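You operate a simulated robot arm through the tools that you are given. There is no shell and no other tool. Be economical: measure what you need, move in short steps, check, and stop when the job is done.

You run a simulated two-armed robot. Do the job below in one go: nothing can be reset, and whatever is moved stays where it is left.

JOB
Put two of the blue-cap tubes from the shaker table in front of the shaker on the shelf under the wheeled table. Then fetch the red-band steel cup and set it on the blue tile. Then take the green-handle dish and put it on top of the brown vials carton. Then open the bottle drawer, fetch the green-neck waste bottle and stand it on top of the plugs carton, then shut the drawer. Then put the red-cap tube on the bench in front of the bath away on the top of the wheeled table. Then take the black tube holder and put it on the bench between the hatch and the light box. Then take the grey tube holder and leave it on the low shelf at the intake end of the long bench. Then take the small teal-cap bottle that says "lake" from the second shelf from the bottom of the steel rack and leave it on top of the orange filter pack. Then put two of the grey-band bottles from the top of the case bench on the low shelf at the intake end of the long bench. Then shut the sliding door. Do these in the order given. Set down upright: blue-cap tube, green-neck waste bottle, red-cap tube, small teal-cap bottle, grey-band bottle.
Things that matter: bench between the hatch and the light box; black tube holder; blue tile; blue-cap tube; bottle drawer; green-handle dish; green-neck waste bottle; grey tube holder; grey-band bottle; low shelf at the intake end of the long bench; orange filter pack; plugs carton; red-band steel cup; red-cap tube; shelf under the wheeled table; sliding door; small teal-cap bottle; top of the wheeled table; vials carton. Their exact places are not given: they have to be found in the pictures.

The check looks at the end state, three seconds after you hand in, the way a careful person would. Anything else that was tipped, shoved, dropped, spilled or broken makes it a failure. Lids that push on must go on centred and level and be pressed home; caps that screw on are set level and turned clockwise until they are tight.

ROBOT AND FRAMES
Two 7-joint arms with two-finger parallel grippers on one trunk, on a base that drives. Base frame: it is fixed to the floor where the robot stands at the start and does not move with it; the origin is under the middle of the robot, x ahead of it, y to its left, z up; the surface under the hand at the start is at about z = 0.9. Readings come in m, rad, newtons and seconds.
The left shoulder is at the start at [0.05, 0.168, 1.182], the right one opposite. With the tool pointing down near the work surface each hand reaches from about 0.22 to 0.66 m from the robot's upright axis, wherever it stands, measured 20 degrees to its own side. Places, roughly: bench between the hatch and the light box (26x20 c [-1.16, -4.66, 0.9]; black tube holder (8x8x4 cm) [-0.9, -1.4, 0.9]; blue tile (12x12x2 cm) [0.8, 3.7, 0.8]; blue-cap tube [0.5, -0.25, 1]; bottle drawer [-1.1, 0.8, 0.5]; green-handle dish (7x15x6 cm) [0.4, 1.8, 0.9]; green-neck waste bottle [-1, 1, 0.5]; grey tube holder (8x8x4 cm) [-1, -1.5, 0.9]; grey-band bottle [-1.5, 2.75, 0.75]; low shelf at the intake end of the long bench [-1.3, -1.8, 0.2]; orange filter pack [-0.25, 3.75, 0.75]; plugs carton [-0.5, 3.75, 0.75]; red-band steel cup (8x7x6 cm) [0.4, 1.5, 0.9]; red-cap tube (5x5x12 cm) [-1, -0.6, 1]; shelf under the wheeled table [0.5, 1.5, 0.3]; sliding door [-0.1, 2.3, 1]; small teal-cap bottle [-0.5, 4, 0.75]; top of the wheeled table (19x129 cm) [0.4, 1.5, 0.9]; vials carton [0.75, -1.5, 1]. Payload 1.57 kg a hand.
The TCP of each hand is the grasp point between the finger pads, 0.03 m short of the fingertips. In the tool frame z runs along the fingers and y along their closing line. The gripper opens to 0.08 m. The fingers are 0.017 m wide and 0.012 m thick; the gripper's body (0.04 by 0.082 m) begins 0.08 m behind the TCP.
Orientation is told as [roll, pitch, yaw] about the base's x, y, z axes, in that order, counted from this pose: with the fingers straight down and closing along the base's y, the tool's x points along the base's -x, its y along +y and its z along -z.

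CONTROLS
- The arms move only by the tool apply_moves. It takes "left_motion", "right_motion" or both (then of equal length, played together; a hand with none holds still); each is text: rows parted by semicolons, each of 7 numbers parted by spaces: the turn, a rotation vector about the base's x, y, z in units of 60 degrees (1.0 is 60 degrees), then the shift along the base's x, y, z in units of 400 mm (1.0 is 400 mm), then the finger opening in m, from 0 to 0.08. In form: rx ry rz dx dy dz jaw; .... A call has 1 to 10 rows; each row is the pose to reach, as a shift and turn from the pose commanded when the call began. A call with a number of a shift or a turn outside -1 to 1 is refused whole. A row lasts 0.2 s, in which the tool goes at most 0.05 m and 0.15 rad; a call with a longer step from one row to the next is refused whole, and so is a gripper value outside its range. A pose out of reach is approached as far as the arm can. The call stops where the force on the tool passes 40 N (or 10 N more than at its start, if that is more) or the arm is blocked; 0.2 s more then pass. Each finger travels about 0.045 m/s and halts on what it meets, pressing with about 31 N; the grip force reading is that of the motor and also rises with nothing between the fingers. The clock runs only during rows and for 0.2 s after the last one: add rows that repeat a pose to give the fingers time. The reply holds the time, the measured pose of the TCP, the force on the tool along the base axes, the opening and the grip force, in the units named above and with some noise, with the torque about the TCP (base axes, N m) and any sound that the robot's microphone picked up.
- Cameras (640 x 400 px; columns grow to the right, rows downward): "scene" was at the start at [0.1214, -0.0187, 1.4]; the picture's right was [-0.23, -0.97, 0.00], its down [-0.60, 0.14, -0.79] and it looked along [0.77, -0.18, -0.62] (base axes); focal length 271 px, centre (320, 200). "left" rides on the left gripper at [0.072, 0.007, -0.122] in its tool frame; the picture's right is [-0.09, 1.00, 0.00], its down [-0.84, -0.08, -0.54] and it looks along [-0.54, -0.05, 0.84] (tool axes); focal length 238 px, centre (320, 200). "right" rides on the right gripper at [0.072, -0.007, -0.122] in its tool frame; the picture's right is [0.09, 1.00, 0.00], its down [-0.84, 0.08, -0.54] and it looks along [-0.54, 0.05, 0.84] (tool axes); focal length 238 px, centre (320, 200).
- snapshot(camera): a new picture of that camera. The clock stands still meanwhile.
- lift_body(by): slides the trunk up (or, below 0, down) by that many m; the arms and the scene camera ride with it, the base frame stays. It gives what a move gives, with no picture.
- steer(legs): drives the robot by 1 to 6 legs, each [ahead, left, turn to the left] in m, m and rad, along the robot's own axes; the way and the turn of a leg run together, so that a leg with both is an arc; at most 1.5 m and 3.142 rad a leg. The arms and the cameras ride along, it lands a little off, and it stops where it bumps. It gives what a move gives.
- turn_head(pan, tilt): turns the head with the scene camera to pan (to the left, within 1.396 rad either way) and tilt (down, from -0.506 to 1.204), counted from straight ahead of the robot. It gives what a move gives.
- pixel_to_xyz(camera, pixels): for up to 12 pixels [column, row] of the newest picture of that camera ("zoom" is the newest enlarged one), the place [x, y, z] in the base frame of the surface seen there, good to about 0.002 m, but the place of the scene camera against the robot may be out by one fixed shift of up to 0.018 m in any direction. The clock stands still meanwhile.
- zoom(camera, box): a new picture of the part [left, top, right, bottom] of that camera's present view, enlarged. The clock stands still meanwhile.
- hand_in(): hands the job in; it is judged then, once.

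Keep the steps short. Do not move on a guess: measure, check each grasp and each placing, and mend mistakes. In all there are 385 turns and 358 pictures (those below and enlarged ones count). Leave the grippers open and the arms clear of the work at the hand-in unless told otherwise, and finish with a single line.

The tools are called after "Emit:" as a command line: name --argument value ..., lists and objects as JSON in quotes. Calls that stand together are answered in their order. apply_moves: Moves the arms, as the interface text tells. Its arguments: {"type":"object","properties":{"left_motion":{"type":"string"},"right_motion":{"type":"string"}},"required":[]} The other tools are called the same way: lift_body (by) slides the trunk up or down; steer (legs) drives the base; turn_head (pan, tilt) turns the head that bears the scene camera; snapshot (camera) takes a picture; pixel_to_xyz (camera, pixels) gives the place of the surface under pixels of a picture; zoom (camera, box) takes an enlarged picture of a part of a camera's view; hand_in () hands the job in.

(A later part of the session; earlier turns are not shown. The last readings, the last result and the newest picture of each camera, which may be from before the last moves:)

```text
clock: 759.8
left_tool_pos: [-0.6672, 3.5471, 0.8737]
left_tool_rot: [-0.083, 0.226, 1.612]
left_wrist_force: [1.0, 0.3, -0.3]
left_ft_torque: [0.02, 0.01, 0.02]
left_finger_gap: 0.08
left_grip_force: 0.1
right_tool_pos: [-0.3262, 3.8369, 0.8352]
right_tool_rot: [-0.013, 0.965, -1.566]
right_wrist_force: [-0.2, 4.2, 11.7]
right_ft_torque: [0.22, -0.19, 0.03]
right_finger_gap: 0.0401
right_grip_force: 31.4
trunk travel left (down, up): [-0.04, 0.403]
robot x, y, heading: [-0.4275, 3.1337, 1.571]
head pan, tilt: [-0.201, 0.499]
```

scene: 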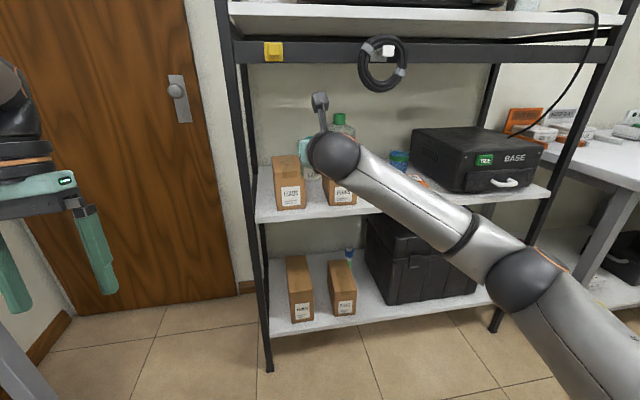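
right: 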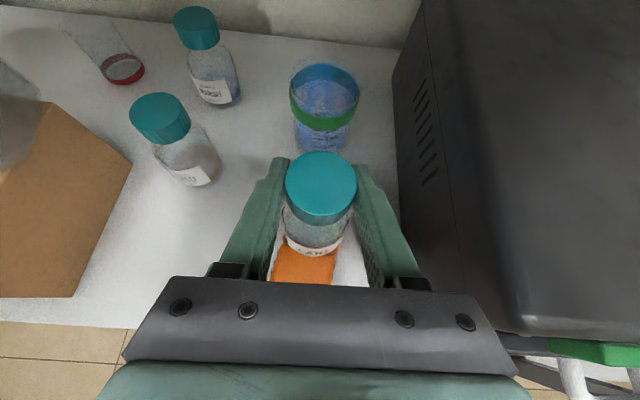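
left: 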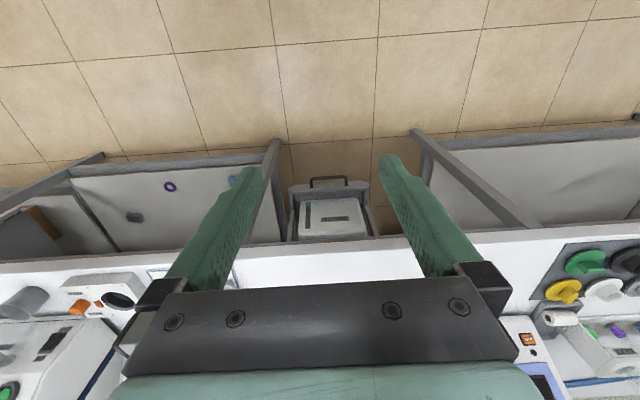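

Contact. Ease, open, withdraw along the hand axis.

Emit:
apply_moves --right_motion "0 0 0 0 0 0.006 0.01; 0 0 0 0 0 0.006 0.03; 0 0 0 0 0 0.006 0.055; 0 0 0 0 0 0.006 0.055; 0 0 0 0 -0.05 0.04 0.055; 0 0 0 0 -0.12 0.09 0.055; 0 0 0 0 -0.2 0.12 0.055; 0 0 0 0 -0.3 0.14 0.06"

Emit:
snapshot --camera "right"

```text
clock: 761.6
left_tool_pos: [-0.6684, 3.5463, 0.8734]
left_tool_rot: [-0.08, 0.226, 1.613]
left_wrist_force: [0.0, 0.9, 0.1]
left_ft_torque: [-0.01, -0.01, 0.04]
left_finger_gap: 0.08
left_grip_force: 0.1
right_tool_pos: [-0.3253, 3.7165, 0.888]
right_tool_rot: [-0.012, 0.955, -1.565]
right_wrist_force: [0.5, 0.0, -0.3]
right_ft_torque: [0.01, 0.02, 0.01]
right_finger_gap: 0.0602
right_grip_force: 0.1
trunk travel left (down, up): [-0.04, 0.403]
robot x, y, heading: [-0.4256, 3.1299, 1.577]
head pan, tilt: [-0.201, 0.499]
```

```text
136 pictures are left
```

right: 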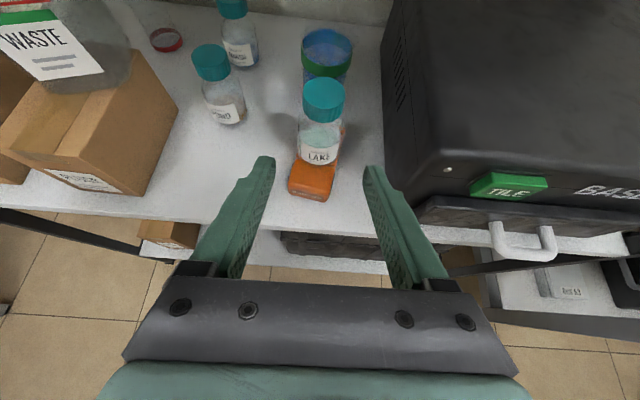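

LAKE stands on the filter pack. Next the grey-band bottles: back off, turn to face the case bench (−x).

Emit:
steer --legs '[[-0.3, 0, 0], [0, 0, 1.57]]'

Emit:
turn_head --pan 0.0 --tilt 0.5

Emit:
snapshot --camera "scene"

```text
clock: 767.4
left_tool_pos: [-0.8467, 2.5969, 0.872]
left_tool_rot: [-0.081, 0.228, -3.113]
left_wrist_force: [0.1, 0.5, -0.5]
left_ft_torque: [-0.03, -0.01, 0.0]
left_finger_gap: 0.08
left_grip_force: 0.1
right_tool_pos: [-1.011, 2.9405, 0.889]
right_tool_rot: [-0.012, 0.955, -0.009]
right_wrist_force: [0.6, 0.4, 0.5]
right_ft_torque: [0.0, 0.0, 0.01]
right_finger_gap: 0.0596
right_grip_force: 0.1
trunk travel left (down, up): [-0.04, 0.403]
robot x, y, heading: [-0.4295, 2.8281, 3.132]
head pan, tilt: [-0.201, 0.499]
```

```text
clock: 768.2
left_tool_pos: [-0.8456, 2.5945, 0.8727]
left_tool_rot: [-0.081, 0.226, -3.114]
left_wrist_force: [-0.3, 0.0, -0.5]
left_ft_torque: [-0.01, 0.05, -0.04]
left_finger_gap: 0.0801
left_grip_force: 0.0
right_tool_pos: [-1.0109, 2.9409, 0.8891]
right_tool_rot: [-0.012, 0.955, -0.009]
right_wrist_force: [0.2, -0.8, 0.1]
right_ft_torque: [0.01, -0.01, 0.0]
right_finger_gap: 0.0599
right_grip_force: 0.1
trunk travel left (down, up): [-0.04, 0.403]
robot x, y, heading: [-0.4265, 2.8307, 3.134]
head pan, tilt: [0.0, 0.499]
```

```text
135 pictures are left
```

scene: 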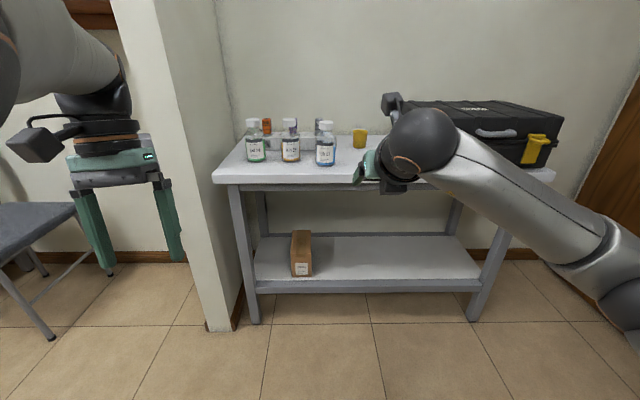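

Emit:
zoom --camera "scene" --box '[210, 90, 390, 200]'

Emit:
pixel_to_xyz --camera "zoom" --pixels '[[160, 120], [160, 210], [285, 120], [285, 210], [408, 130], [408, 220], [200, 110], [390, 125], [530, 170], [70, 320], [285, 320], [160, 240]]'

```text
3.56 times, centred on (300, 145) of scene
```

zoom: 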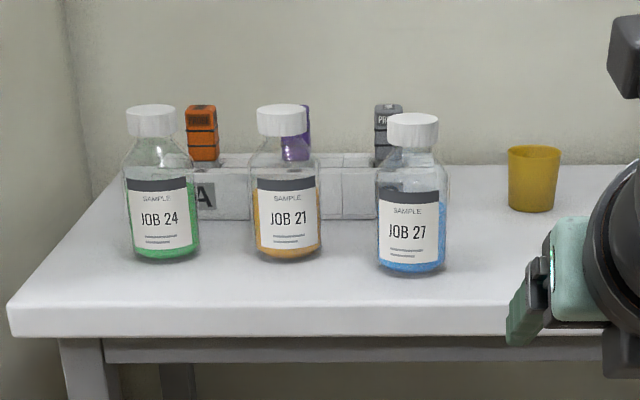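

```text
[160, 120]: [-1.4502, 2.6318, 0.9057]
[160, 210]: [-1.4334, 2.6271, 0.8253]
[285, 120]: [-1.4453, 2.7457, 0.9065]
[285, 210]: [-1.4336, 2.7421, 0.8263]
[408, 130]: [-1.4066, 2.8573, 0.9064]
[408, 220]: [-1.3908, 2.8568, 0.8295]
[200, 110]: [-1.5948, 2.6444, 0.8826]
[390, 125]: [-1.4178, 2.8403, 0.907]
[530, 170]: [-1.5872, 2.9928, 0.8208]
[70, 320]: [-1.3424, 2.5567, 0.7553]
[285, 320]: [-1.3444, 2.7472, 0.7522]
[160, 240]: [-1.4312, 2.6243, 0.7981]
```

All three JOB bottles have a grey band on the label. I take JOB 27 first: align and drive closer.

Emit:
steer --legs '[[0, 0.084, 0.007], [0.25, 0, 0]]'

Emit:
snapshot --camera "right"

```text
clock: 771.0
left_tool_pos: [-1.092, 2.5115, 0.8723]
left_tool_rot: [-0.079, 0.227, -3.108]
left_wrist_force: [-0.2, 0.3, -0.1]
left_ft_torque: [0.01, -0.01, -0.03]
left_finger_gap: 0.0798
left_grip_force: 0.0
right_tool_pos: [-1.258, 2.8549, 0.8897]
right_tool_rot: [-0.013, 0.957, -0.006]
right_wrist_force: [-0.1, 0.6, 0.3]
right_ft_torque: [-0.05, -0.02, 0.01]
right_finger_gap: 0.0601
right_grip_force: 0.0
trunk travel left (down, up): [-0.04, 0.403]
robot x, y, heading: [-0.6677, 2.7484, 3.134]
head pan, tilt: [0.0, 0.499]
```

```text
133 pictures are left
```

right: 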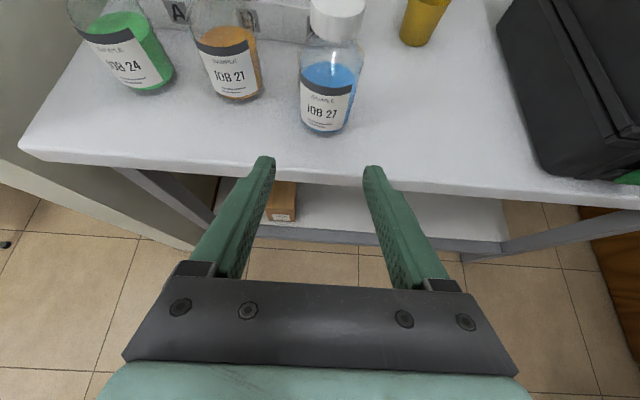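

Emit:
pixel_to_xyz --camera "right" --pixels '[[327, 100], [301, 95], [352, 100], [336, 20], [325, 120], [325, 60], [230, 75], [235, 100], [400, 110], [280, 140], [318, 131], [336, 3]]'

Emit:
zoom --camera "right" --box '[180, 0, 400, 150]'

```text
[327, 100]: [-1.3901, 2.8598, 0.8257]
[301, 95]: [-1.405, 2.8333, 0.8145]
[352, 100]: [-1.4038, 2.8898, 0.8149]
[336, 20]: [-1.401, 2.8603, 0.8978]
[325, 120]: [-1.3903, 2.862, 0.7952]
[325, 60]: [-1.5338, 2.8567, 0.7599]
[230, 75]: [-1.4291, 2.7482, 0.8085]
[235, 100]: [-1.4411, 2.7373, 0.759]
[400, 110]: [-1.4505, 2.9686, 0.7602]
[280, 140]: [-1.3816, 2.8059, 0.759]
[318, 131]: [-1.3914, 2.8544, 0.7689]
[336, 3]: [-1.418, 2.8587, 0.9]
```

```text
2.67 times, centred on (290, 75) of right
```

zoom: 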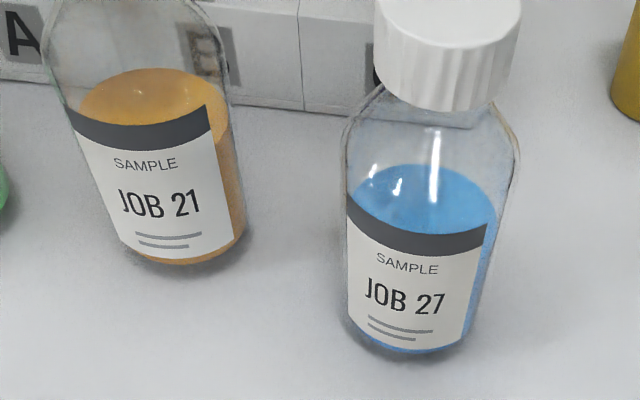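

JOB 27 axis (−1.419, 2.8615), Ø57 mm; bench z 0.760. Lower to z 0.815, advance and close.

Emit:
apply_moves --right_motion "0 0 0 0 0.008 -0.1 0.078; 0 0 0 0 0.0165 -0.187 0.078; 0 0 0 -0.1 0.0165 -0.187 0.078; 0 0 0 -0.2 0.0165 -0.187 0.078; 0 0 0 -0.25 0.0165 -0.187 0.078; 0 0 0 -0.25 0.0165 -0.187 0.078"

Emit:
snapshot --camera "right"

```text
clock: 772.4
left_tool_pos: [-1.0923, 2.5121, 0.8738]
left_tool_rot: [-0.081, 0.228, -3.11]
left_wrist_force: [-0.6, 0.0, -0.2]
left_ft_torque: [0.01, 0.01, -0.02]
left_finger_gap: 0.0802
left_grip_force: 0.0
right_tool_pos: [-1.357, 2.8641, 0.8126]
right_tool_rot: [-0.012, 0.958, -0.003]
right_wrist_force: [0.0, 0.5, 0.1]
right_ft_torque: [-0.01, 0.02, 0.01]
right_finger_gap: 0.0781
right_grip_force: 0.2
trunk travel left (down, up): [-0.04, 0.403]
robot x, y, heading: [-0.6749, 2.7475, 3.135]
head pan, tilt: [0.0, 0.499]
```

```text
131 pictures are left
```

right: 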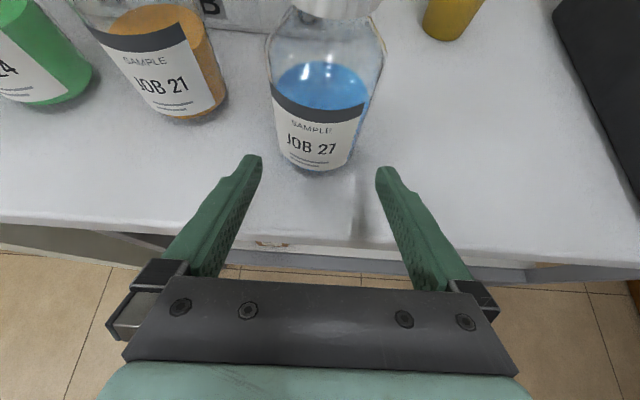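

Emit:
apply_moves --right_motion "0 0 0 -0.08 -0.004 0 0.08; 0 0 0 -0.152 -0.004 0 0.08; 0 0 0 -0.152 -0.004 0 0.08; 0 0 0 -0.152 -0.004 0 0.05; 0 0 0 -0.152 -0.004 0 0.04; 0 0 0 -0.152 -0.004 0 0.04; 0 0 0 -0.152 -0.004 0 0.04"

Emit:
snapshot --camera "right"

```text
clock: 774.0
left_tool_pos: [-1.091, 2.5117, 0.8718]
left_tool_rot: [-0.081, 0.226, -3.11]
left_wrist_force: [0.4, -0.2, -0.4]
left_ft_torque: [-0.01, 0.01, 0.0]
left_finger_gap: 0.08
left_grip_force: 0.0
right_tool_pos: [-1.4176, 2.8614, 0.8148]
right_tool_rot: [-0.013, 0.956, -0.004]
right_wrist_force: [-0.9, -2.3, 0.1]
right_ft_torque: [0.07, 0.04, 0.04]
right_finger_gap: 0.0684
right_grip_force: 30.8
trunk travel left (down, up): [-0.04, 0.403]
robot x, y, heading: [-0.6772, 2.7483, 3.132]
head pan, tilt: [0.0, 0.499]
```

```text
130 pictures are left
```

right: 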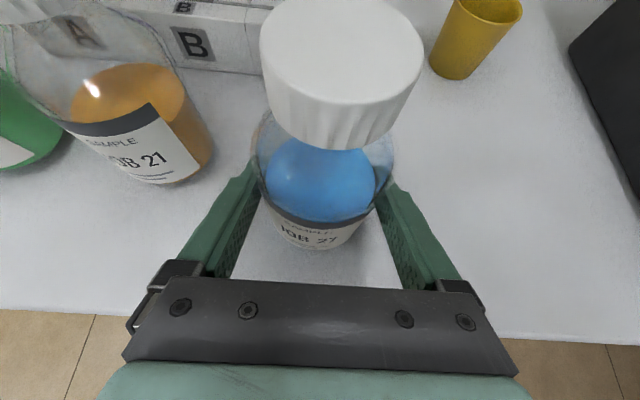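

Gripped (68 mm). Lift and back off.

Emit:
apply_moves --right_motion "0 0 0 0 0 0.06 0.04; 0 0 0 0 0 0.14 0.04; 0 0 0 0.03 0 0.22 0.04; 0 0 0 0.08 0 0.28 0.04; 0 0 0 0.15 0 0.3 0.04"

Emit:
steer --legs '[[-0.2, 0, 0.005]]'

Emit:
lift_body --by 0.2

Emit:
snapshot --camera "scene"

```text
clock: 775.2
left_tool_pos: [-1.0933, 2.5119, 0.8727]
left_tool_rot: [-0.081, 0.228, -3.111]
left_wrist_force: [-0.7, 0.1, -0.7]
left_ft_torque: [0.01, 0.02, 0.0]
left_finger_gap: 0.0801
left_grip_force: 0.0
right_tool_pos: [-1.3589, 2.859, 0.9344]
right_tool_rot: [-0.011, 0.955, -0.003]
right_wrist_force: [-0.3, 0.1, -4.5]
right_ft_torque: [-0.02, -0.04, 0.02]
right_finger_gap: 0.0682
right_grip_force: 31.3
trunk travel left (down, up): [-0.04, 0.403]
robot x, y, heading: [-0.6724, 2.7433, 3.136]
head pan, tilt: [0.0, 0.499]
```

```text
clock: 776.8
left_tool_pos: [-0.8927, 2.509, 0.8717]
left_tool_rot: [-0.08, 0.228, -3.105]
left_wrist_force: [0.0, 1.0, 0.7]
left_ft_torque: [0.01, 0.03, -0.01]
left_finger_gap: 0.0798
left_grip_force: 0.2
right_tool_pos: [-1.1611, 2.854, 0.9333]
right_tool_rot: [-0.013, 0.955, -0.001]
right_wrist_force: [0.6, -0.1, -5.2]
right_ft_torque: [-0.02, -0.01, -0.02]
right_finger_gap: 0.0682
right_grip_force: 31.1
trunk travel left (down, up): [-0.04, 0.403]
robot x, y, heading: [-0.4746, 2.746, 3.143]
head pan, tilt: [0.0, 0.499]
```

```text
clock: 779.0
left_tool_pos: [-0.8927, 2.5098, 1.0726]
left_tool_rot: [-0.08, 0.227, -3.105]
left_wrist_force: [0.2, 0.6, 0.2]
left_ft_torque: [0.02, 0.0, 0.02]
left_finger_gap: 0.0801
left_grip_force: 0.0
right_tool_pos: [-1.161, 2.8546, 1.1338]
right_tool_rot: [-0.013, 0.956, 0.0]
right_wrist_force: [0.4, 0.1, -4.8]
right_ft_torque: [-0.03, -0.03, -0.02]
right_finger_gap: 0.0685
right_grip_force: 31.0
trunk travel left (down, up): [-0.24, 0.203]
robot x, y, heading: [-0.4733, 2.7454, 3.138]
head pan, tilt: [0.0, 0.499]
```

```text
129 pictures are left
```

scene: 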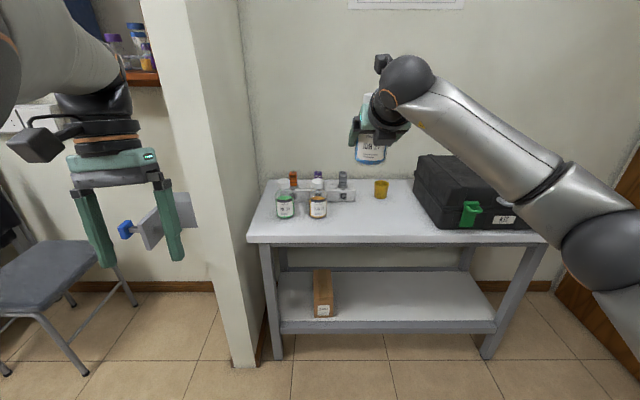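

Emit:
pixel_to_xyz --camera "scene" --pixels '[[600, 250], [560, 190], [630, 280], [20, 60], [60, 30], [100, 70]]'

Emit:
steer --legs '[[0, 0, -1.568]]'

Emit:
snapshot --camera "scene"

```text
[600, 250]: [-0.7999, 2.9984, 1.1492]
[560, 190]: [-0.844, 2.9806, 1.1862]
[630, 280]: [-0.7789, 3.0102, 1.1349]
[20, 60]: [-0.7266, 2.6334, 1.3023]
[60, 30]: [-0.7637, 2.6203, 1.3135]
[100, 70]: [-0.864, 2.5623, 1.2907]
```

```text
clock: 783.3
left_tool_pos: [-0.6963, 3.1705, 1.0716]
left_tool_rot: [-0.08, 0.229, 1.57]
left_wrist_force: [0.0, -0.2, -0.2]
left_ft_torque: [0.02, -0.01, 0.01]
left_finger_gap: 0.0801
left_grip_force: 0.0
right_tool_pos: [-0.3393, 3.4256, 1.135]
right_tool_rot: [-0.013, 0.954, -1.609]
right_wrist_force: [0.1, 0.5, -4.8]
right_ft_torque: [-0.05, -0.02, 0.0]
right_finger_gap: 0.0684
right_grip_force: 31.1
trunk travel left (down, up): [-0.24, 0.203]
robot x, y, heading: [-0.4764, 2.747, 1.528]
head pan, tilt: [0.0, 0.499]
```

```text
128 pictures are left
```

scene: 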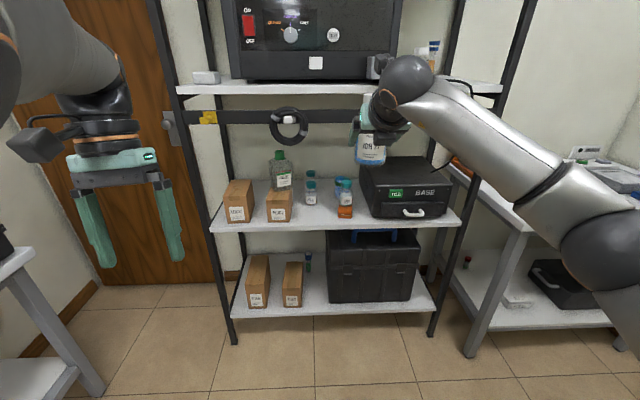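

Widths are fine. Straighten heading, go left 0.44 and reverse out.

Emit:
steer --legs '[[0, 0.44, 0.043], [-0.62, 0, 0], [-0.6, 0, 0]]'

```text
clock: 793.8
left_tool_pos: [-1.1535, 1.9331, 1.0733]
left_tool_rot: [-0.08, 0.23, 1.613]
left_wrist_force: [-0.1, 0.0, -0.2]
left_ft_torque: [0.01, -0.02, 0.02]
left_finger_gap: 0.0799
left_grip_force: 0.0
right_tool_pos: [-0.8094, 2.2023, 1.1348]
right_tool_rot: [-0.012, 0.954, -1.566]
right_wrist_force: [0.2, -0.4, -3.3]
right_ft_torque: [-0.04, -0.01, -0.03]
right_finger_gap: 0.0685
right_grip_force: 30.8
trunk travel left (down, up): [-0.24, 0.203]
robot x, y, heading: [-0.9177, 1.5157, 1.575]
head pan, tilt: [0.0, 0.499]
```

Move right 0.3, then back 0.5 (clear of the door ledge), then turn.

Emit:
steer --legs '[[0, -0.25, 0], [-0.2, -0.2, 0], [-0.5, -0.1, 0]]'

```text
clock: 801.1
left_tool_pos: [-0.5947, 1.241, 1.0727]
left_tool_rot: [-0.08, 0.229, 1.609]
left_wrist_force: [-0.5, 0.0, 0.1]
left_ft_torque: [0.02, 0.02, 0.01]
left_finger_gap: 0.08
left_grip_force: 0.0
right_tool_pos: [-0.2492, 1.5072, 1.1344]
right_tool_rot: [-0.013, 0.955, -1.57]
right_wrist_force: [-0.1, 0.3, -3.5]
right_ft_torque: [-0.03, -0.03, -0.03]
right_finger_gap: 0.0683
right_grip_force: 31.2
trunk travel left (down, up): [-0.24, 0.203]
robot x, y, heading: [-0.3598, 0.8239, 1.569]
head pan, tilt: [0.0, 0.499]
```

Reverse down the aisle to y≈−1.9, shift to x≈−0.1, then turn to −x.

Emit:
steer --legs '[[-1.4, 0, 0], [-1.3, -0.2, 0], [0, 0, 1.571]]'

Emit:
turn_head --pan 0.0 --tilt 0.8

Emit:
snapshot --camera "scene"

```text
clock: 818.0
left_tool_pos: [-0.5973, -2.0728, 1.0732]
left_tool_rot: [-0.08, 0.228, -3.122]
left_wrist_force: [-0.3, -0.4, 0.2]
left_ft_torque: [-0.04, -0.02, -0.01]
left_finger_gap: 0.0797
left_grip_force: 0.0
right_tool_pos: [-0.8587, -1.7215, 1.1331]
right_tool_rot: [-0.01, 0.953, -0.018]
right_wrist_force: [0.7, 0.1, -3.4]
right_ft_torque: [0.04, -0.03, 0.02]
right_finger_gap: 0.0683
right_grip_force: 30.7
trunk travel left (down, up): [-0.24, 0.203]
robot x, y, heading: [-0.1759, -1.8395, 3.118]
head pan, tilt: [0.0, 0.499]
```

```text
clock: 818.8
left_tool_pos: [-0.5956, -2.073, 1.0732]
left_tool_rot: [-0.079, 0.229, -3.122]
left_wrist_force: [0.2, 0.0, 0.4]
left_ft_torque: [-0.02, -0.03, 0.0]
left_finger_gap: 0.0799
left_grip_force: 0.1
right_tool_pos: [-0.8576, -1.7208, 1.1336]
right_tool_rot: [-0.011, 0.952, -0.018]
right_wrist_force: [-0.6, 0.2, -5.0]
right_ft_torque: [-0.02, 0.0, 0.0]
right_finger_gap: 0.0683
right_grip_force: 30.7
trunk travel left (down, up): [-0.24, 0.203]
robot x, y, heading: [-0.1748, -1.8423, 3.121]
head pan, tilt: [0.0, 0.799]
```

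```text
127 pictures are left
```

scene: 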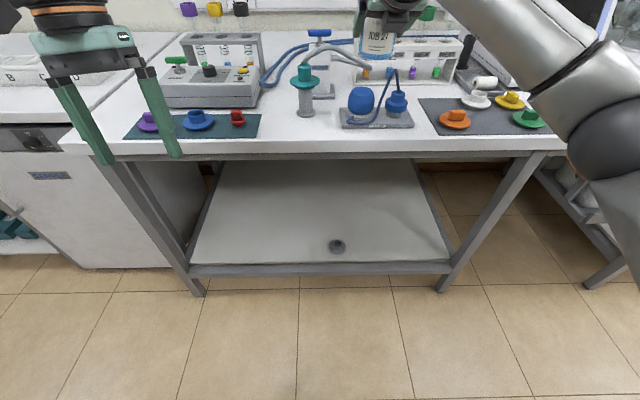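

Grey holder is in place. I'll put this bottle at y≈−1.52. Raise the left hand out of the way, then lower the trunk.

Emit:
apply_moves --left_motion "0 0 0 0.04 0 0.08 0.08; 0 0 0 0.08 0 0.16 0.08; 0 0 0 0.12 0 0.24 0.08; 0 0 0 0.16 0 0.32 0.08; 0 0 0 0.2 0 0.4 0.08; 0 0 0 0.2 0 0.48 0.08; 0 0 0 0.2 0 0.56 0.08"

Emit:
steer --legs '[[-0.1, -0.2, 0.02]]'

Emit:
lift_body --by -0.24

```text
clock: 820.4
left_tool_pos: [-0.51, -2.0862, 1.212]
left_tool_rot: [-0.08, 0.238, -3.12]
left_wrist_force: [-0.1, 0.5, -0.4]
left_ft_torque: [0.0, 0.01, 0.01]
left_finger_gap: 0.0801
left_grip_force: 0.0
left hand out of reach, approached as far as the arm can: row 5, 6, 7
right_tool_pos: [-0.8582, -1.7211, 1.1345]
right_tool_rot: [-0.012, 0.954, -0.017]
right_wrist_force: [-0.1, 0.6, -4.4]
right_ft_torque: [0.04, -0.02, -0.01]
right_finger_gap: 0.0682
right_grip_force: 30.4
trunk travel left (down, up): [-0.24, 0.203]
robot x, y, heading: [-0.1781, -1.8434, 3.119]
head pan, tilt: [0.0, 0.799]
```

```text
clock: 822.8
left_tool_pos: [-0.4026, -1.8904, 1.2125]
left_tool_rot: [-0.082, 0.237, -3.103]
left_wrist_force: [0.2, 0.5, -0.1]
left_ft_torque: [0.0, -0.02, 0.03]
left_finger_gap: 0.08
left_grip_force: 0.1
right_tool_pos: [-0.7579, -1.5358, 1.1346]
right_tool_rot: [-0.012, 0.953, 0.004]
right_wrist_force: [-1.2, -0.5, -3.7]
right_ft_torque: [0.01, -0.02, -0.05]
right_finger_gap: 0.0684
right_grip_force: 31.2
trunk travel left (down, up): [-0.24, 0.203]
robot x, y, heading: [-0.0748, -1.6408, -3.146]
head pan, tilt: [0.0, 0.799]
```

```text
clock: 825.3
left_tool_pos: [-0.4052, -1.8905, 0.9697]
left_tool_rot: [-0.084, 0.248, -3.101]
left_wrist_force: [-0.5, 0.9, -0.3]
left_ft_torque: [0.05, -0.04, 0.02]
left_finger_gap: 0.0802
left_grip_force: 0.1
right_tool_pos: [-0.759, -1.5348, 0.8922]
right_tool_rot: [-0.01, 0.954, 0.003]
right_wrist_force: [-0.3, 0.7, -3.6]
right_ft_torque: [0.01, -0.07, -0.01]
right_finger_gap: 0.0683
right_grip_force: 30.8
trunk travel left (down, up): [0.0, 0.443]
robot x, y, heading: [-0.0708, -1.6428, -3.137]
head pan, tilt: [0.0, 0.799]
```

Lower the right arm (first 0.4 m).

Emit:
apply_moves --right_motion "0 0 0 0 0 -0.1 0.04; 0 0 0 0.01 0 -0.2 0.04; 0 0 0 0.02 0 -0.3 0.04; 0 0 0 0.03 0 -0.4 0.04; 0 0 0 0.04 0 -0.5 0.04; 0 0 0 0.05 0 -0.6 0.04; 0 0 0 0.06 0 -0.7 0.04; 0 0 0 0.07 0 -0.8 0.04; 0 0 0 0.08 0 -0.9 0.04; 0 0 0 0.09 0 -1.0 0.04"

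Emit:
apply_moves --right_motion "0 0 0 0 0 -0.08 0.04; 0 0 0 0 0 -0.16 0.04; 0 0 0 0.02 0 -0.24 0.04; 0 0 0 0.04 0 -0.32 0.04; 0 0 0 0.05 0 -0.38 0.04; 0 0 0 0.05 0 -0.38 0.04"

Emit:
snapshot --camera "right"

```text
clock: 827.5
left_tool_pos: [-0.4042, -1.8907, 0.9704]
left_tool_rot: [-0.085, 0.246, -3.102]
left_wrist_force: [0.1, 0.1, -0.4]
left_ft_torque: [-0.01, -0.04, 0.01]
left_finger_gap: 0.0801
left_grip_force: 0.0
right_tool_pos: [-0.7215, -1.5354, 0.4959]
right_tool_rot: [-0.011, 0.955, 0.004]
right_wrist_force: [-0.1, 0.8, -4.0]
right_ft_torque: [0.0, -0.04, 0.0]
right_finger_gap: 0.0684
right_grip_force: 31.4
trunk travel left (down, up): [0.0, 0.443]
robot x, y, heading: [-0.0722, -1.6421, -3.141]
head pan, tilt: [0.0, 0.799]
```

```text
clock: 828.9
left_tool_pos: [-0.4047, -1.8924, 0.9696]
left_tool_rot: [-0.085, 0.247, -3.102]
left_wrist_force: [-0.8, 0.2, -0.1]
left_ft_torque: [0.03, -0.02, 0.0]
left_finger_gap: 0.0802
left_grip_force: 0.0
right_tool_pos: [-0.7078, -1.5432, 0.3397]
right_tool_rot: [-0.008, 0.948, 0.005]
right_wrist_force: [0.5, -0.1, -3.8]
right_ft_torque: [-0.02, -0.03, -0.02]
right_finger_gap: 0.068
right_grip_force: 30.7
right hand out of reach, approached as far as the arm can: row 4, 5, 6
trunk travel left (down, up): [0.0, 0.443]
robot x, y, heading: [-0.0749, -1.6408, -3.139]
head pan, tilt: [0.0, 0.799]
```

```text
126 pictures are left
```

right: 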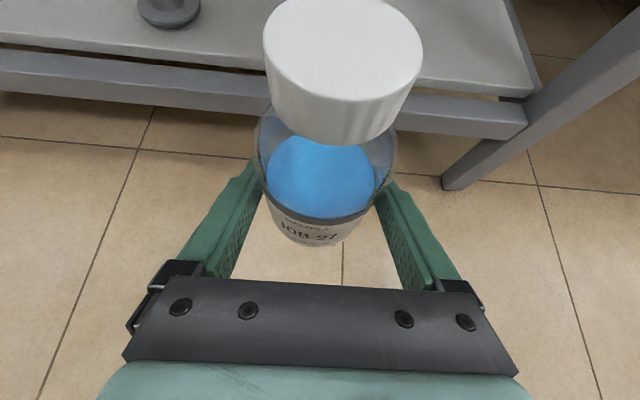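

Drive forward 0.36 m over the shelf.

Emit:
steer --legs '[[0.36, 0, 0]]'

Emit:
apply_moves --right_motion "0 0 0 0.04 0.01 -0.02 0.04; 0 0 0 0.08 0.02 -0.04 0.04; 0 0 0 0.1 0.02 -0.065 0.04; 0 0 0 0.1 0.02 -0.072 0.04"

Emit:
snapshot --camera "right"

```text
clock: 831.2
left_tool_pos: [-0.7647, -1.8896, 0.9694]
left_tool_rot: [-0.081, 0.247, -3.106]
left_wrist_force: [-0.5, -0.1, 0.2]
left_ft_torque: [-0.02, -0.01, 0.01]
left_finger_gap: 0.0801
left_grip_force: 0.1
right_tool_pos: [-1.0679, -1.54, 0.3408]
right_tool_rot: [-0.006, 0.946, 0.0]
right_wrist_force: [0.5, 0.0, -4.6]
right_ft_torque: [-0.03, -0.02, 0.0]
right_finger_gap: 0.0684
right_grip_force: 30.6
trunk travel left (down, up): [0.0, 0.443]
robot x, y, heading: [-0.4352, -1.6437, 3.139]
head pan, tilt: [0.0, 0.799]
```

```text
clock: 832.2
left_tool_pos: [-0.7655, -1.8895, 0.9687]
left_tool_rot: [-0.083, 0.252, -3.106]
left_wrist_force: [0.4, -0.1, 0.0]
left_ft_torque: [0.0, -0.03, 0.0]
left_finger_gap: 0.0798
left_grip_force: 0.0
right_tool_pos: [-1.0505, -1.5477, 0.3121]
right_tool_rot: [-0.002, 0.945, -0.001]
right_wrist_force: [-0.9, -0.8, -3.6]
right_ft_torque: [0.04, -0.07, -0.01]
right_finger_gap: 0.0683
right_grip_force: 30.7
right hand out of reach, approached as far as the arm can: row 1, 2, 3, 4
trunk travel left (down, up): [0.0, 0.443]
robot x, y, heading: [-0.4322, -1.6429, 3.14]
head pan, tilt: [0.0, 0.799]
```

```text
125 pictures are left
```

right: 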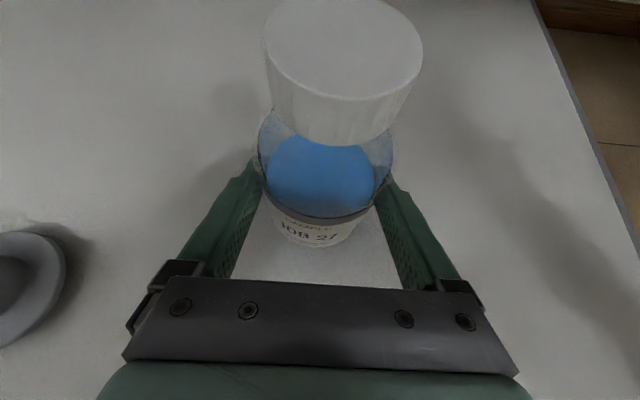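

Emit:
apply_moves --right_motion "0 0 0 0.01 0 -0.01 0.04; 0 0 0 0.02 0 -0.018 0.04; 0 0 0 0.025 0 -0.025 0.04; 0 0 0 0.03 0 -0.03 0.04"

```text
clock: 833.4
left_tool_pos: [-0.7671, -1.8881, 0.9656]
left_tool_rot: [-0.083, 0.262, -3.104]
left_wrist_force: [-0.7, 0.2, 0.7]
left_ft_torque: [-0.03, 0.01, 0.04]
left_finger_gap: 0.08
left_grip_force: 0.0
right_tool_pos: [-1.0821, -1.5232, 0.3392]
right_tool_rot: [0.041, 1.021, 0.015]
right_wrist_force: [-0.6, -0.3, -5.1]
right_ft_torque: [-0.01, -0.05, 0.0]
right_finger_gap: 0.0683
right_grip_force: 30.6
trunk travel left (down, up): [0.0, 0.443]
robot x, y, heading: [-0.4326, -1.6396, 3.141]
head pan, tilt: [0.0, 0.799]
stopped in row 4 (right hand): the arm was blocked; the commanded pose is now the measured one
```

The arm hit a joint limit. Correct the tilt and move the hand outward (to the robot's right), where it can reach lower.

Emit:
apply_moves --right_motion "-0.015 -0.02 0 0.02 0.04 0 0.04; -0.03 -0.04 0 0.04 0.1 0 0.04; -0.04 -0.063 0 0.04 0.16 0 0.04; -0.04 -0.063 0 0.04 0.22 0 0.04; -0.04 -0.063 0 0.04 0.28 0 0.04"

```text
clock: 834.6
left_tool_pos: [-0.7662, -1.8889, 0.9666]
left_tool_rot: [-0.086, 0.259, -3.106]
left_wrist_force: [0.1, -1.0, -0.1]
left_ft_torque: [0.03, 0.04, 0.01]
left_finger_gap: 0.0801
left_grip_force: 0.1
right_tool_pos: [-1.0965, -1.4245, 0.3349]
right_tool_rot: [-0.013, 0.924, -0.047]
right_wrist_force: [-0.1, -1.1, -4.2]
right_ft_torque: [-0.02, -0.01, -0.04]
right_finger_gap: 0.0683
right_grip_force: 31.6
right hand out of reach, approached as far as the arm can: row 1, 2, 3, 4, 5
trunk travel left (down, up): [0.0, 0.443]
robot x, y, heading: [-0.4324, -1.6415, 3.137]
head pan, tilt: [0.0, 0.799]
```

Emit:
apply_moves --right_motion "0 0.015 0 0.05 0 -0.01 0.04; 0 0.03 0 0.1 0 -0.03 0.04; 0 0.03 0 0.15 0 -0.05 0.04; 0 0.03 0 0.15 0 -0.06 0.04"

Emit:
snapshot --camera "right"

```text
clock: 835.6
left_tool_pos: [-0.7669, -1.8909, 0.9655]
left_tool_rot: [-0.083, 0.26, -3.106]
left_wrist_force: [0.6, -0.3, 0.2]
left_ft_torque: [0.0, -0.02, -0.02]
left_finger_gap: 0.0799
left_grip_force: 0.1
right_tool_pos: [-1.0791, -1.4544, 0.3187]
right_tool_rot: [0.003, 0.94, -0.05]
right_wrist_force: [-0.4, -1.1, -4.6]
right_ft_torque: [-0.01, -0.02, -0.01]
right_finger_gap: 0.0683
right_grip_force: 30.8
right hand out of reach, approached as far as the arm can: row 1, 2, 3, 4
trunk travel left (down, up): [0.0, 0.443]
robot x, y, heading: [-0.4286, -1.6418, 3.136]
head pan, tilt: [0.0, 0.799]
```

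```text
124 pictures are left
```

right: 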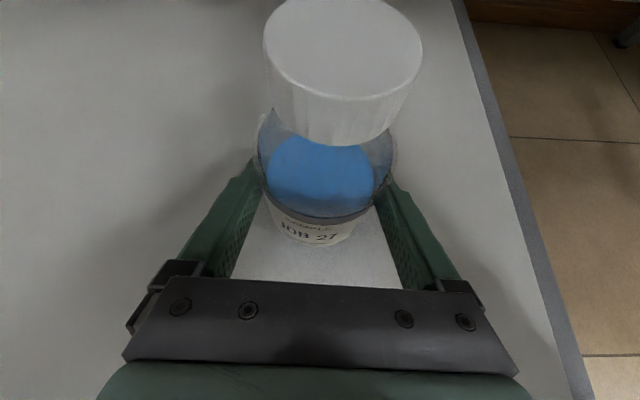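

Emit:
apply_moves --right_motion "0 0.01 0.02 0.05 0 -0.01 0.04; 0 0.015 0.04 0.1 0 -0.02 0.04; 0 0.015 0.048 0.13 0 -0.03 0.04; 0 0.015 0.048 0.13 0 -0.035 0.04"

```text
clock: 836.6
left_tool_pos: [-0.7655, -1.8906, 0.9668]
left_tool_rot: [-0.085, 0.26, -3.104]
left_wrist_force: [0.4, 0.6, 0.1]
left_ft_torque: [0.0, 0.02, -0.02]
left_finger_gap: 0.08
left_grip_force: 0.1
right_tool_pos: [-1.0634, -1.4674, 0.3043]
right_tool_rot: [0.039, 0.924, 0.001]
right_wrist_force: [-1.0, -3.6, 10.4]
right_ft_torque: [-0.42, 0.47, 0.05]
right_finger_gap: 0.0684
right_grip_force: 31.3
right hand out of reach, approached as far as the arm can: row 1, 2, 3, 4
trunk travel left (down, up): [0.0, 0.443]
robot x, y, heading: [-0.4328, -1.6407, 3.141]
head pan, tilt: [0.0, 0.799]
```

In contact with the shelf, within ~2–3° of upright. Open slowly.

Emit:
apply_moves --right_motion "0 0 0 0 0 0 0.069; 0 0 0 0 0 0 0.071; 0 0 0 0 0 0 0.073; 0 0 0 0 0 0 0.076; 0 0 0 0 0 0 0.08; 0 0 0 0 0 0 0.08"

Emit:
snapshot --camera "right"

```text
clock: 838.0
left_tool_pos: [-0.7656, -1.8902, 0.967]
left_tool_rot: [-0.085, 0.261, -3.105]
left_wrist_force: [-0.5, 0.2, 0.7]
left_ft_torque: [0.05, -0.04, 0.01]
left_finger_gap: 0.0802
left_grip_force: 0.0
right_tool_pos: [-1.059, -1.4684, 0.2984]
right_tool_rot: [0.038, 0.914, -0.002]
right_wrist_force: [0.8, 0.4, -0.4]
right_ft_torque: [-0.05, 0.01, 0.03]
right_finger_gap: 0.0799
right_grip_force: 0.0
trunk travel left (down, up): [0.0, 0.443]
robot x, y, heading: [-0.4304, -1.6416, 3.136]
head pan, tilt: [0.0, 0.799]
```

```text
123 pictures are left
```

right: 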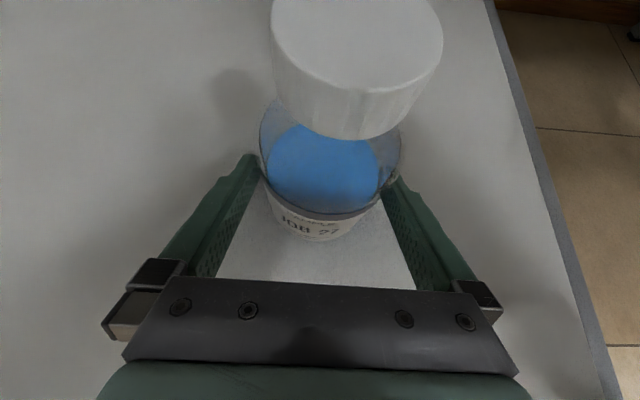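

Released. Drive straight back.

Emit:
steer --legs '[[-0.35, 0, 0]]'

Emit:
snapshot --camera "scene"

Emit:
snapshot --camera "right"

```text
clock: 840.3
left_tool_pos: [-0.4117, -1.8925, 0.9663]
left_tool_rot: [-0.084, 0.26, -3.102]
left_wrist_force: [0.2, -0.3, -0.1]
left_ft_torque: [-0.05, 0.02, 0.07]
left_finger_gap: 0.08
left_grip_force: 0.0
right_tool_pos: [-0.7048, -1.4701, 0.2987]
right_tool_rot: [0.039, 0.915, -0.001]
right_wrist_force: [0.1, 0.1, -0.6]
right_ft_torque: [-0.03, -0.03, 0.0]
right_finger_gap: 0.08
right_grip_force: 0.1
trunk travel left (down, up): [0.0, 0.443]
robot x, y, heading: [-0.0741, -1.6453, 3.141]
head pan, tilt: [0.0, 0.799]
```

```text
122 pictures are left
```

scene: 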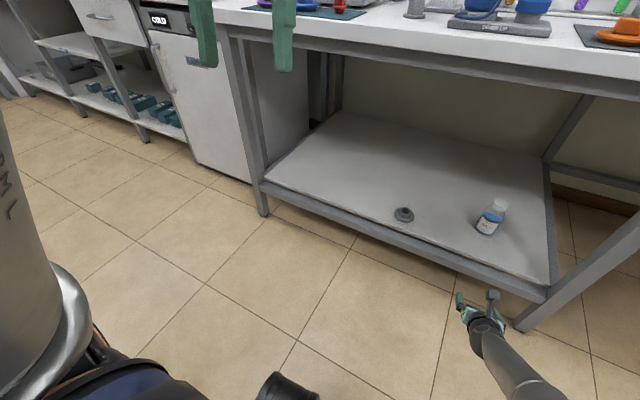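

```text
121 pictures are left
```

right: 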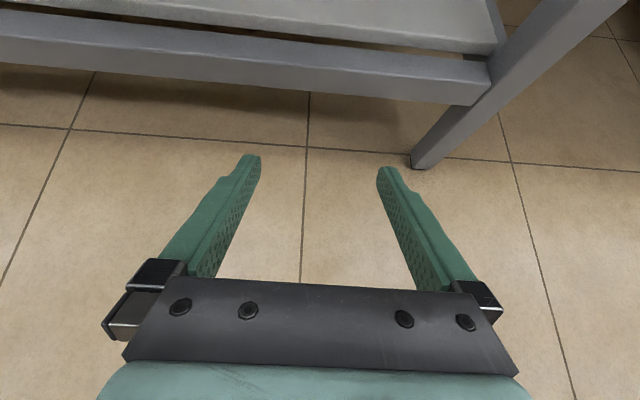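

Emit:
zoom --camera "scene" --box '[440, 170, 560, 260]'

Emit:
lift_body --by 0.36

```text
4.44 times, centred on (500, 215) of scene
```

zoom: 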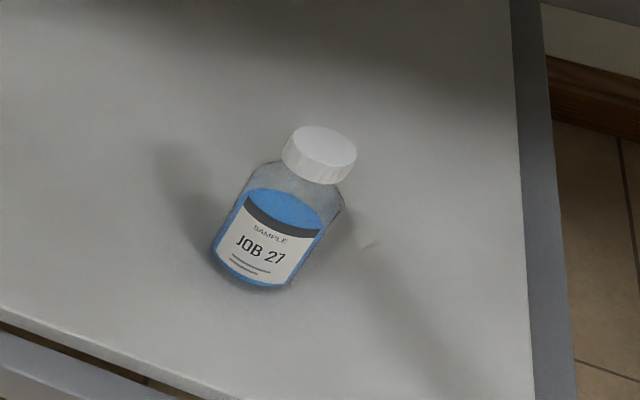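

```text
clock: 843.8
left_tool_pos: [-0.412, -1.8916, 1.3244]
left_tool_rot: [-0.087, 0.264, -3.102]
left_wrist_force: [-0.9, -0.3, -0.9]
left_ft_torque: [0.02, -0.01, -0.01]
left_finger_gap: 0.08
left_grip_force: 0.0
right_tool_pos: [-0.7043, -1.4704, 0.6582]
right_tool_rot: [0.035, 0.912, 0.0]
right_wrist_force: [-0.9, -0.4, -0.1]
right_ft_torque: [-0.01, -0.02, 0.0]
right_finger_gap: 0.0799
right_grip_force: 0.0
trunk travel left (down, up): [-0.36, 0.083]
robot x, y, heading: [-0.0781, -1.6418, 3.145]
head pan, tilt: [0.0, 0.799]
```

Bottle 1 stands. Raise the right hand and bring the left to the travel pose.

Emit:
apply_moves --left_motion "0 0 0 -0.07 0.02 -0.05 0.08; 0 0 0 -0.14 0.05 -0.1 0.08; 0 0 0 -0.21 0.08 -0.15 0.08; 0 -0.05 0 -0.28 0.11 -0.2 0.08; 0 -0.1 0 -0.35 0.14 -0.25 0.08; 0 -0.15 0 -0.42 0.17 -0.31 0.08; 0 -0.2 0 -0.48 0.2 -0.37 0.08; 0 -0.24 0 -0.52 0.225 -0.43 0.08; 0 -0.24 0 -0.52 0.225 -0.43 0.08; 0 -0.24 0 -0.52 0.225 -0.43 0.08" --right_motion "0 0.01 0 0.01 0 0.1 0.08; 0 0.02 0 0.02 0 0.2 0.08; 0 0.03 0 0.03 0 0.3 0.08; 0 0.04 0 0.04 0 0.4 0.08; 0 0.04 0 0.05 0 0.5 0.08; 0 0.04 0 0.06 0 0.6 0.08; 0 0.04 0 0.07 0 0.7 0.08; 0 0.04 0 0.08 0 0.8 0.08; 0 0.04 0 0.09 0 0.9 0.08; 0 0.04 0 0.1 0 1 0.08"

Emit:
snapshot --camera "scene"

```text
clock: 845.0
left_tool_pos: [-0.5432, -1.8364, 1.23]
left_tool_rot: [-0.079, 0.35, -3.101]
left_wrist_force: [0.4, 0.7, 0.9]
left_ft_torque: [0.0, 0.1, 0.05]
left_finger_gap: 0.08
left_grip_force: 0.1
left hand out of reach, approached as far as the arm can: row 5, 6
right_tool_pos: [-0.8274, -1.3251, 0.867]
right_tool_rot: [0.533, 1.18, 0.208]
right_wrist_force: [1.2, 0.9, -1.4]
right_ft_torque: [0.02, 0.12, 0.12]
right_finger_gap: 0.08
right_grip_force: 0.0
right hand out of reach, approached as far as the arm can: row 1, 2, 3, 4
trunk travel left (down, up): [-0.36, 0.083]
robot x, y, heading: [-0.077, -1.641, 3.141]
head pan, tilt: [0.0, 0.799]
stopped in row 6 (right hand): the force on the tool passed its limit at 75 N (the readings are from after the stop); the commanded pose is now the measured one
```

```text
119 pictures are left
```

scene: 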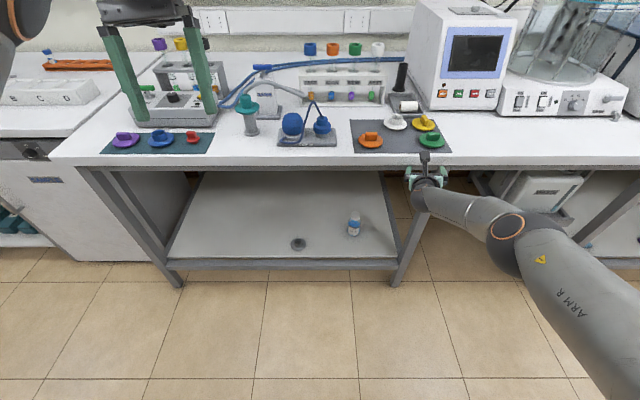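

The right arm swung and touched the bench edge. Drive back to free it, then inspect.

Emit:
steer --legs '[[-0.12, 0, 0]]'

Emit:
snapshot --camera "scene"

Emit:
zoom --camera "scene" --box '[260, 100, 480, 260]'

```text
clock: 846.2
left_tool_pos: [-0.4241, -1.8377, 1.2287]
left_tool_rot: [-0.081, 0.353, -3.102]
left_wrist_force: [0.4, -0.9, -0.7]
left_ft_torque: [0.0, 0.04, -0.02]
left_finger_gap: 0.0799
left_grip_force: 0.1
right_tool_pos: [-0.7085, -1.3269, 0.8682]
right_tool_rot: [0.536, 1.182, 0.21]
right_wrist_force: [-0.2, 0.6, 1.1]
right_ft_torque: [-0.01, -0.01, 0.0]
right_finger_gap: 0.0802
right_grip_force: 0.1
trunk travel left (down, up): [-0.36, 0.083]
robot x, y, heading: [0.0409, -1.6431, 3.136]
head pan, tilt: [0.0, 0.799]
```

```text
118 pictures are left
```

scene: 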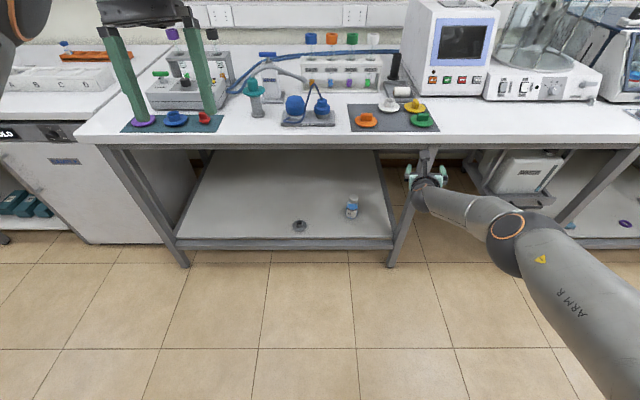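

```text
2.50 times, centred on (370, 180) of scene
```

zoom: 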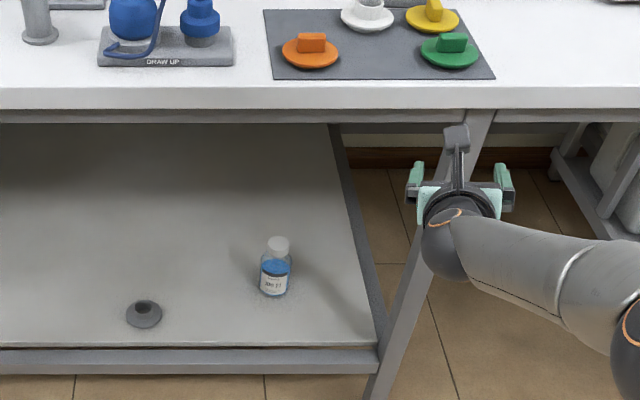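

Nothing was disturbed. Raise and re-orient the right hand in free space.

Emit:
apply_moves --right_motion "-0.03 -0.03 0.03 0.04 -0.04 0.08 0.08; -0.06 -0.07 0.07 0.08 -0.08 0.17 0.08; -0.1 -0.11 0.11 0.12 -0.13 0.26 0.08; -0.14 -0.15 0.15 0.16 -0.18 0.35 0.08; -0.18 -0.2 0.2 0.2 -0.23 0.44 0.08; -0.225 -0.248 0.25 0.23 -0.28 0.52 0.08; -0.225 -0.248 0.25 0.25 -0.33 0.6 0.08; -0.225 -0.248 0.25 0.25 -0.36 0.6 0.08"

Emit:
snapshot --camera "scene"

```text
clock: 848.0
left_tool_pos: [-0.4242, -1.8368, 1.2284]
left_tool_rot: [-0.082, 0.353, -3.102]
left_wrist_force: [-0.4, -0.2, -0.3]
left_ft_torque: [-0.01, 0.02, -0.02]
left_finger_gap: 0.0799
left_grip_force: 0.0
right_tool_pos: [-0.6093, -1.4698, 1.1079]
right_tool_rot: [-0.002, 0.939, -0.001]
right_wrist_force: [0.4, -0.6, -0.5]
right_ft_torque: [0.02, 0.03, 0.0]
right_finger_gap: 0.0798
right_grip_force: 0.1
trunk travel left (down, up): [-0.36, 0.083]
robot x, y, heading: [0.0431, -1.6425, 3.138]
head pan, tilt: [0.0, 0.799]
```

```text
116 pictures are left
```

scene: 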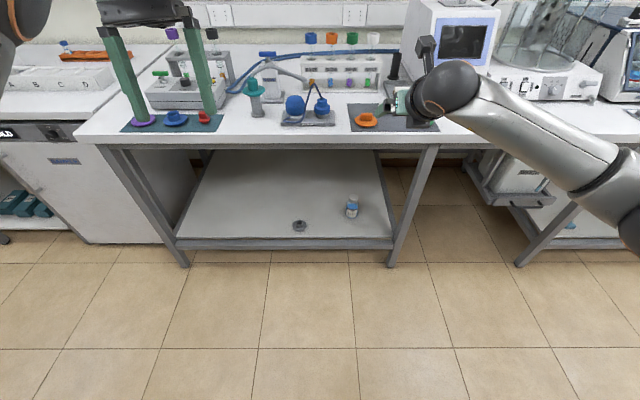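

Travel back to the back room for the second bottle.

Emit:
steer --legs '[[0.15, 0, 0], [0, 0, -1.567], [0.1, 0.2, 0], [1.4, 0, 0], [1.25, 0, 0]]'

Emit:
turn_head --pan 0.0 --tilt 0.6

Emit:
snapshot --camera "scene"

```text
clock: 867.7
left_tool_pos: [-0.4119, 1.5631, 1.2289]
left_tool_rot: [-0.082, 0.353, 1.593]
left_wrist_force: [0.6, -0.3, 0.0]
left_ft_torque: [-0.02, -0.04, 0.01]
left_finger_gap: 0.08
left_grip_force: 0.1
right_tool_pos: [-0.0433, 1.7383, 1.1063]
right_tool_rot: [-0.004, 0.939, -1.588]
right_wrist_force: [-0.5, 0.1, 0.0]
right_ft_torque: [0.04, 0.01, 0.0]
right_finger_gap: 0.0798
right_grip_force: 0.0
trunk travel left (down, up): [-0.36, 0.083]
robot x, y, heading: [-0.231, 1.0964, 1.553]
head pan, tilt: [0.0, 0.799]
```

```text
clock: 868.4
left_tool_pos: [-0.4125, 1.5633, 1.228]
left_tool_rot: [-0.083, 0.354, 1.593]
left_wrist_force: [0.6, -0.4, 0.1]
left_ft_torque: [0.01, -0.01, 0.01]
left_finger_gap: 0.0799
left_grip_force: 0.1
right_tool_pos: [-0.0422, 1.7397, 1.1077]
right_tool_rot: [-0.004, 0.942, -1.59]
right_wrist_force: [-0.1, 0.6, -0.9]
right_ft_torque: [0.0, 0.0, 0.0]
right_finger_gap: 0.08
right_grip_force: 0.0
trunk travel left (down, up): [-0.36, 0.083]
robot x, y, heading: [-0.2282, 1.0945, 1.552]
head pan, tilt: [0.0, 0.6]
```

```text
115 pictures are left
```

scene: 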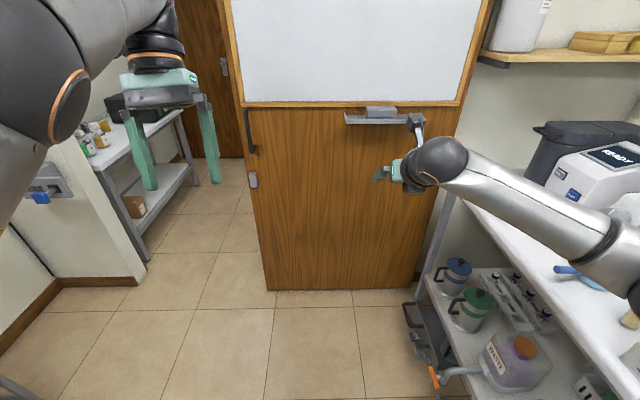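

Emit:
pixel_to_xyz --camera "scene" --pixels '[[620, 250], [600, 210], [40, 60], [90, 100]]'

Emit:
steer --legs '[[0.4, 0, 0.018], [0, 0.69, 0]]'

Emit:
apply_moves --right_motion "0 0 0 -0.05 0 0 0.08; 0 0 0 -0.1 0 0 0.08; 0 0 0 -0.16 0 0 0.08; 0 0 0 -0.16 0 0 0.08"

```text
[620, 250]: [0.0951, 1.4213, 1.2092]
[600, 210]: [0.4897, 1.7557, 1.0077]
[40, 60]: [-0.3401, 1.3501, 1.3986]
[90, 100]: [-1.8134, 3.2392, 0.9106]
```

```text
clock: 876.9
left_tool_pos: [-1.0893, 1.9617, 1.2284]
left_tool_rot: [-0.084, 0.353, 1.611]
left_wrist_force: [1.1, 1.1, 0.3]
left_ft_torque: [-0.03, 0.03, 0.04]
left_finger_gap: 0.08
left_grip_force: 0.0
right_tool_pos: [-0.7234, 2.1459, 1.1063]
right_tool_rot: [-0.002, 0.941, -1.573]
right_wrist_force: [0.5, -0.7, -0.4]
right_ft_torque: [-0.03, 0.01, 0.01]
right_finger_gap: 0.0803
right_grip_force: 0.0
trunk travel left (down, up): [-0.36, 0.083]
robot x, y, heading: [-0.898, 1.4973, 1.569]
head pan, tilt: [0.0, 0.6]
```

```text
clock: 877.9
left_tool_pos: [-1.0899, 1.963, 1.2288]
left_tool_rot: [-0.082, 0.354, 1.611]
left_wrist_force: [-0.3, -0.6, -0.3]
left_ft_torque: [-0.02, 0.02, -0.04]
left_finger_gap: 0.0799
left_grip_force: 0.1
right_tool_pos: [-0.7872, 2.1462, 1.1072]
right_tool_rot: [-0.002, 0.941, -1.574]
right_wrist_force: [-0.5, 0.0, -0.1]
right_ft_torque: [0.0, 0.0, 0.01]
right_finger_gap: 0.0799
right_grip_force: 0.0
trunk travel left (down, up): [-0.36, 0.083]
robot x, y, heading: [-0.8972, 1.4976, 1.569]
head pan, tilt: [0.0, 0.6]
```

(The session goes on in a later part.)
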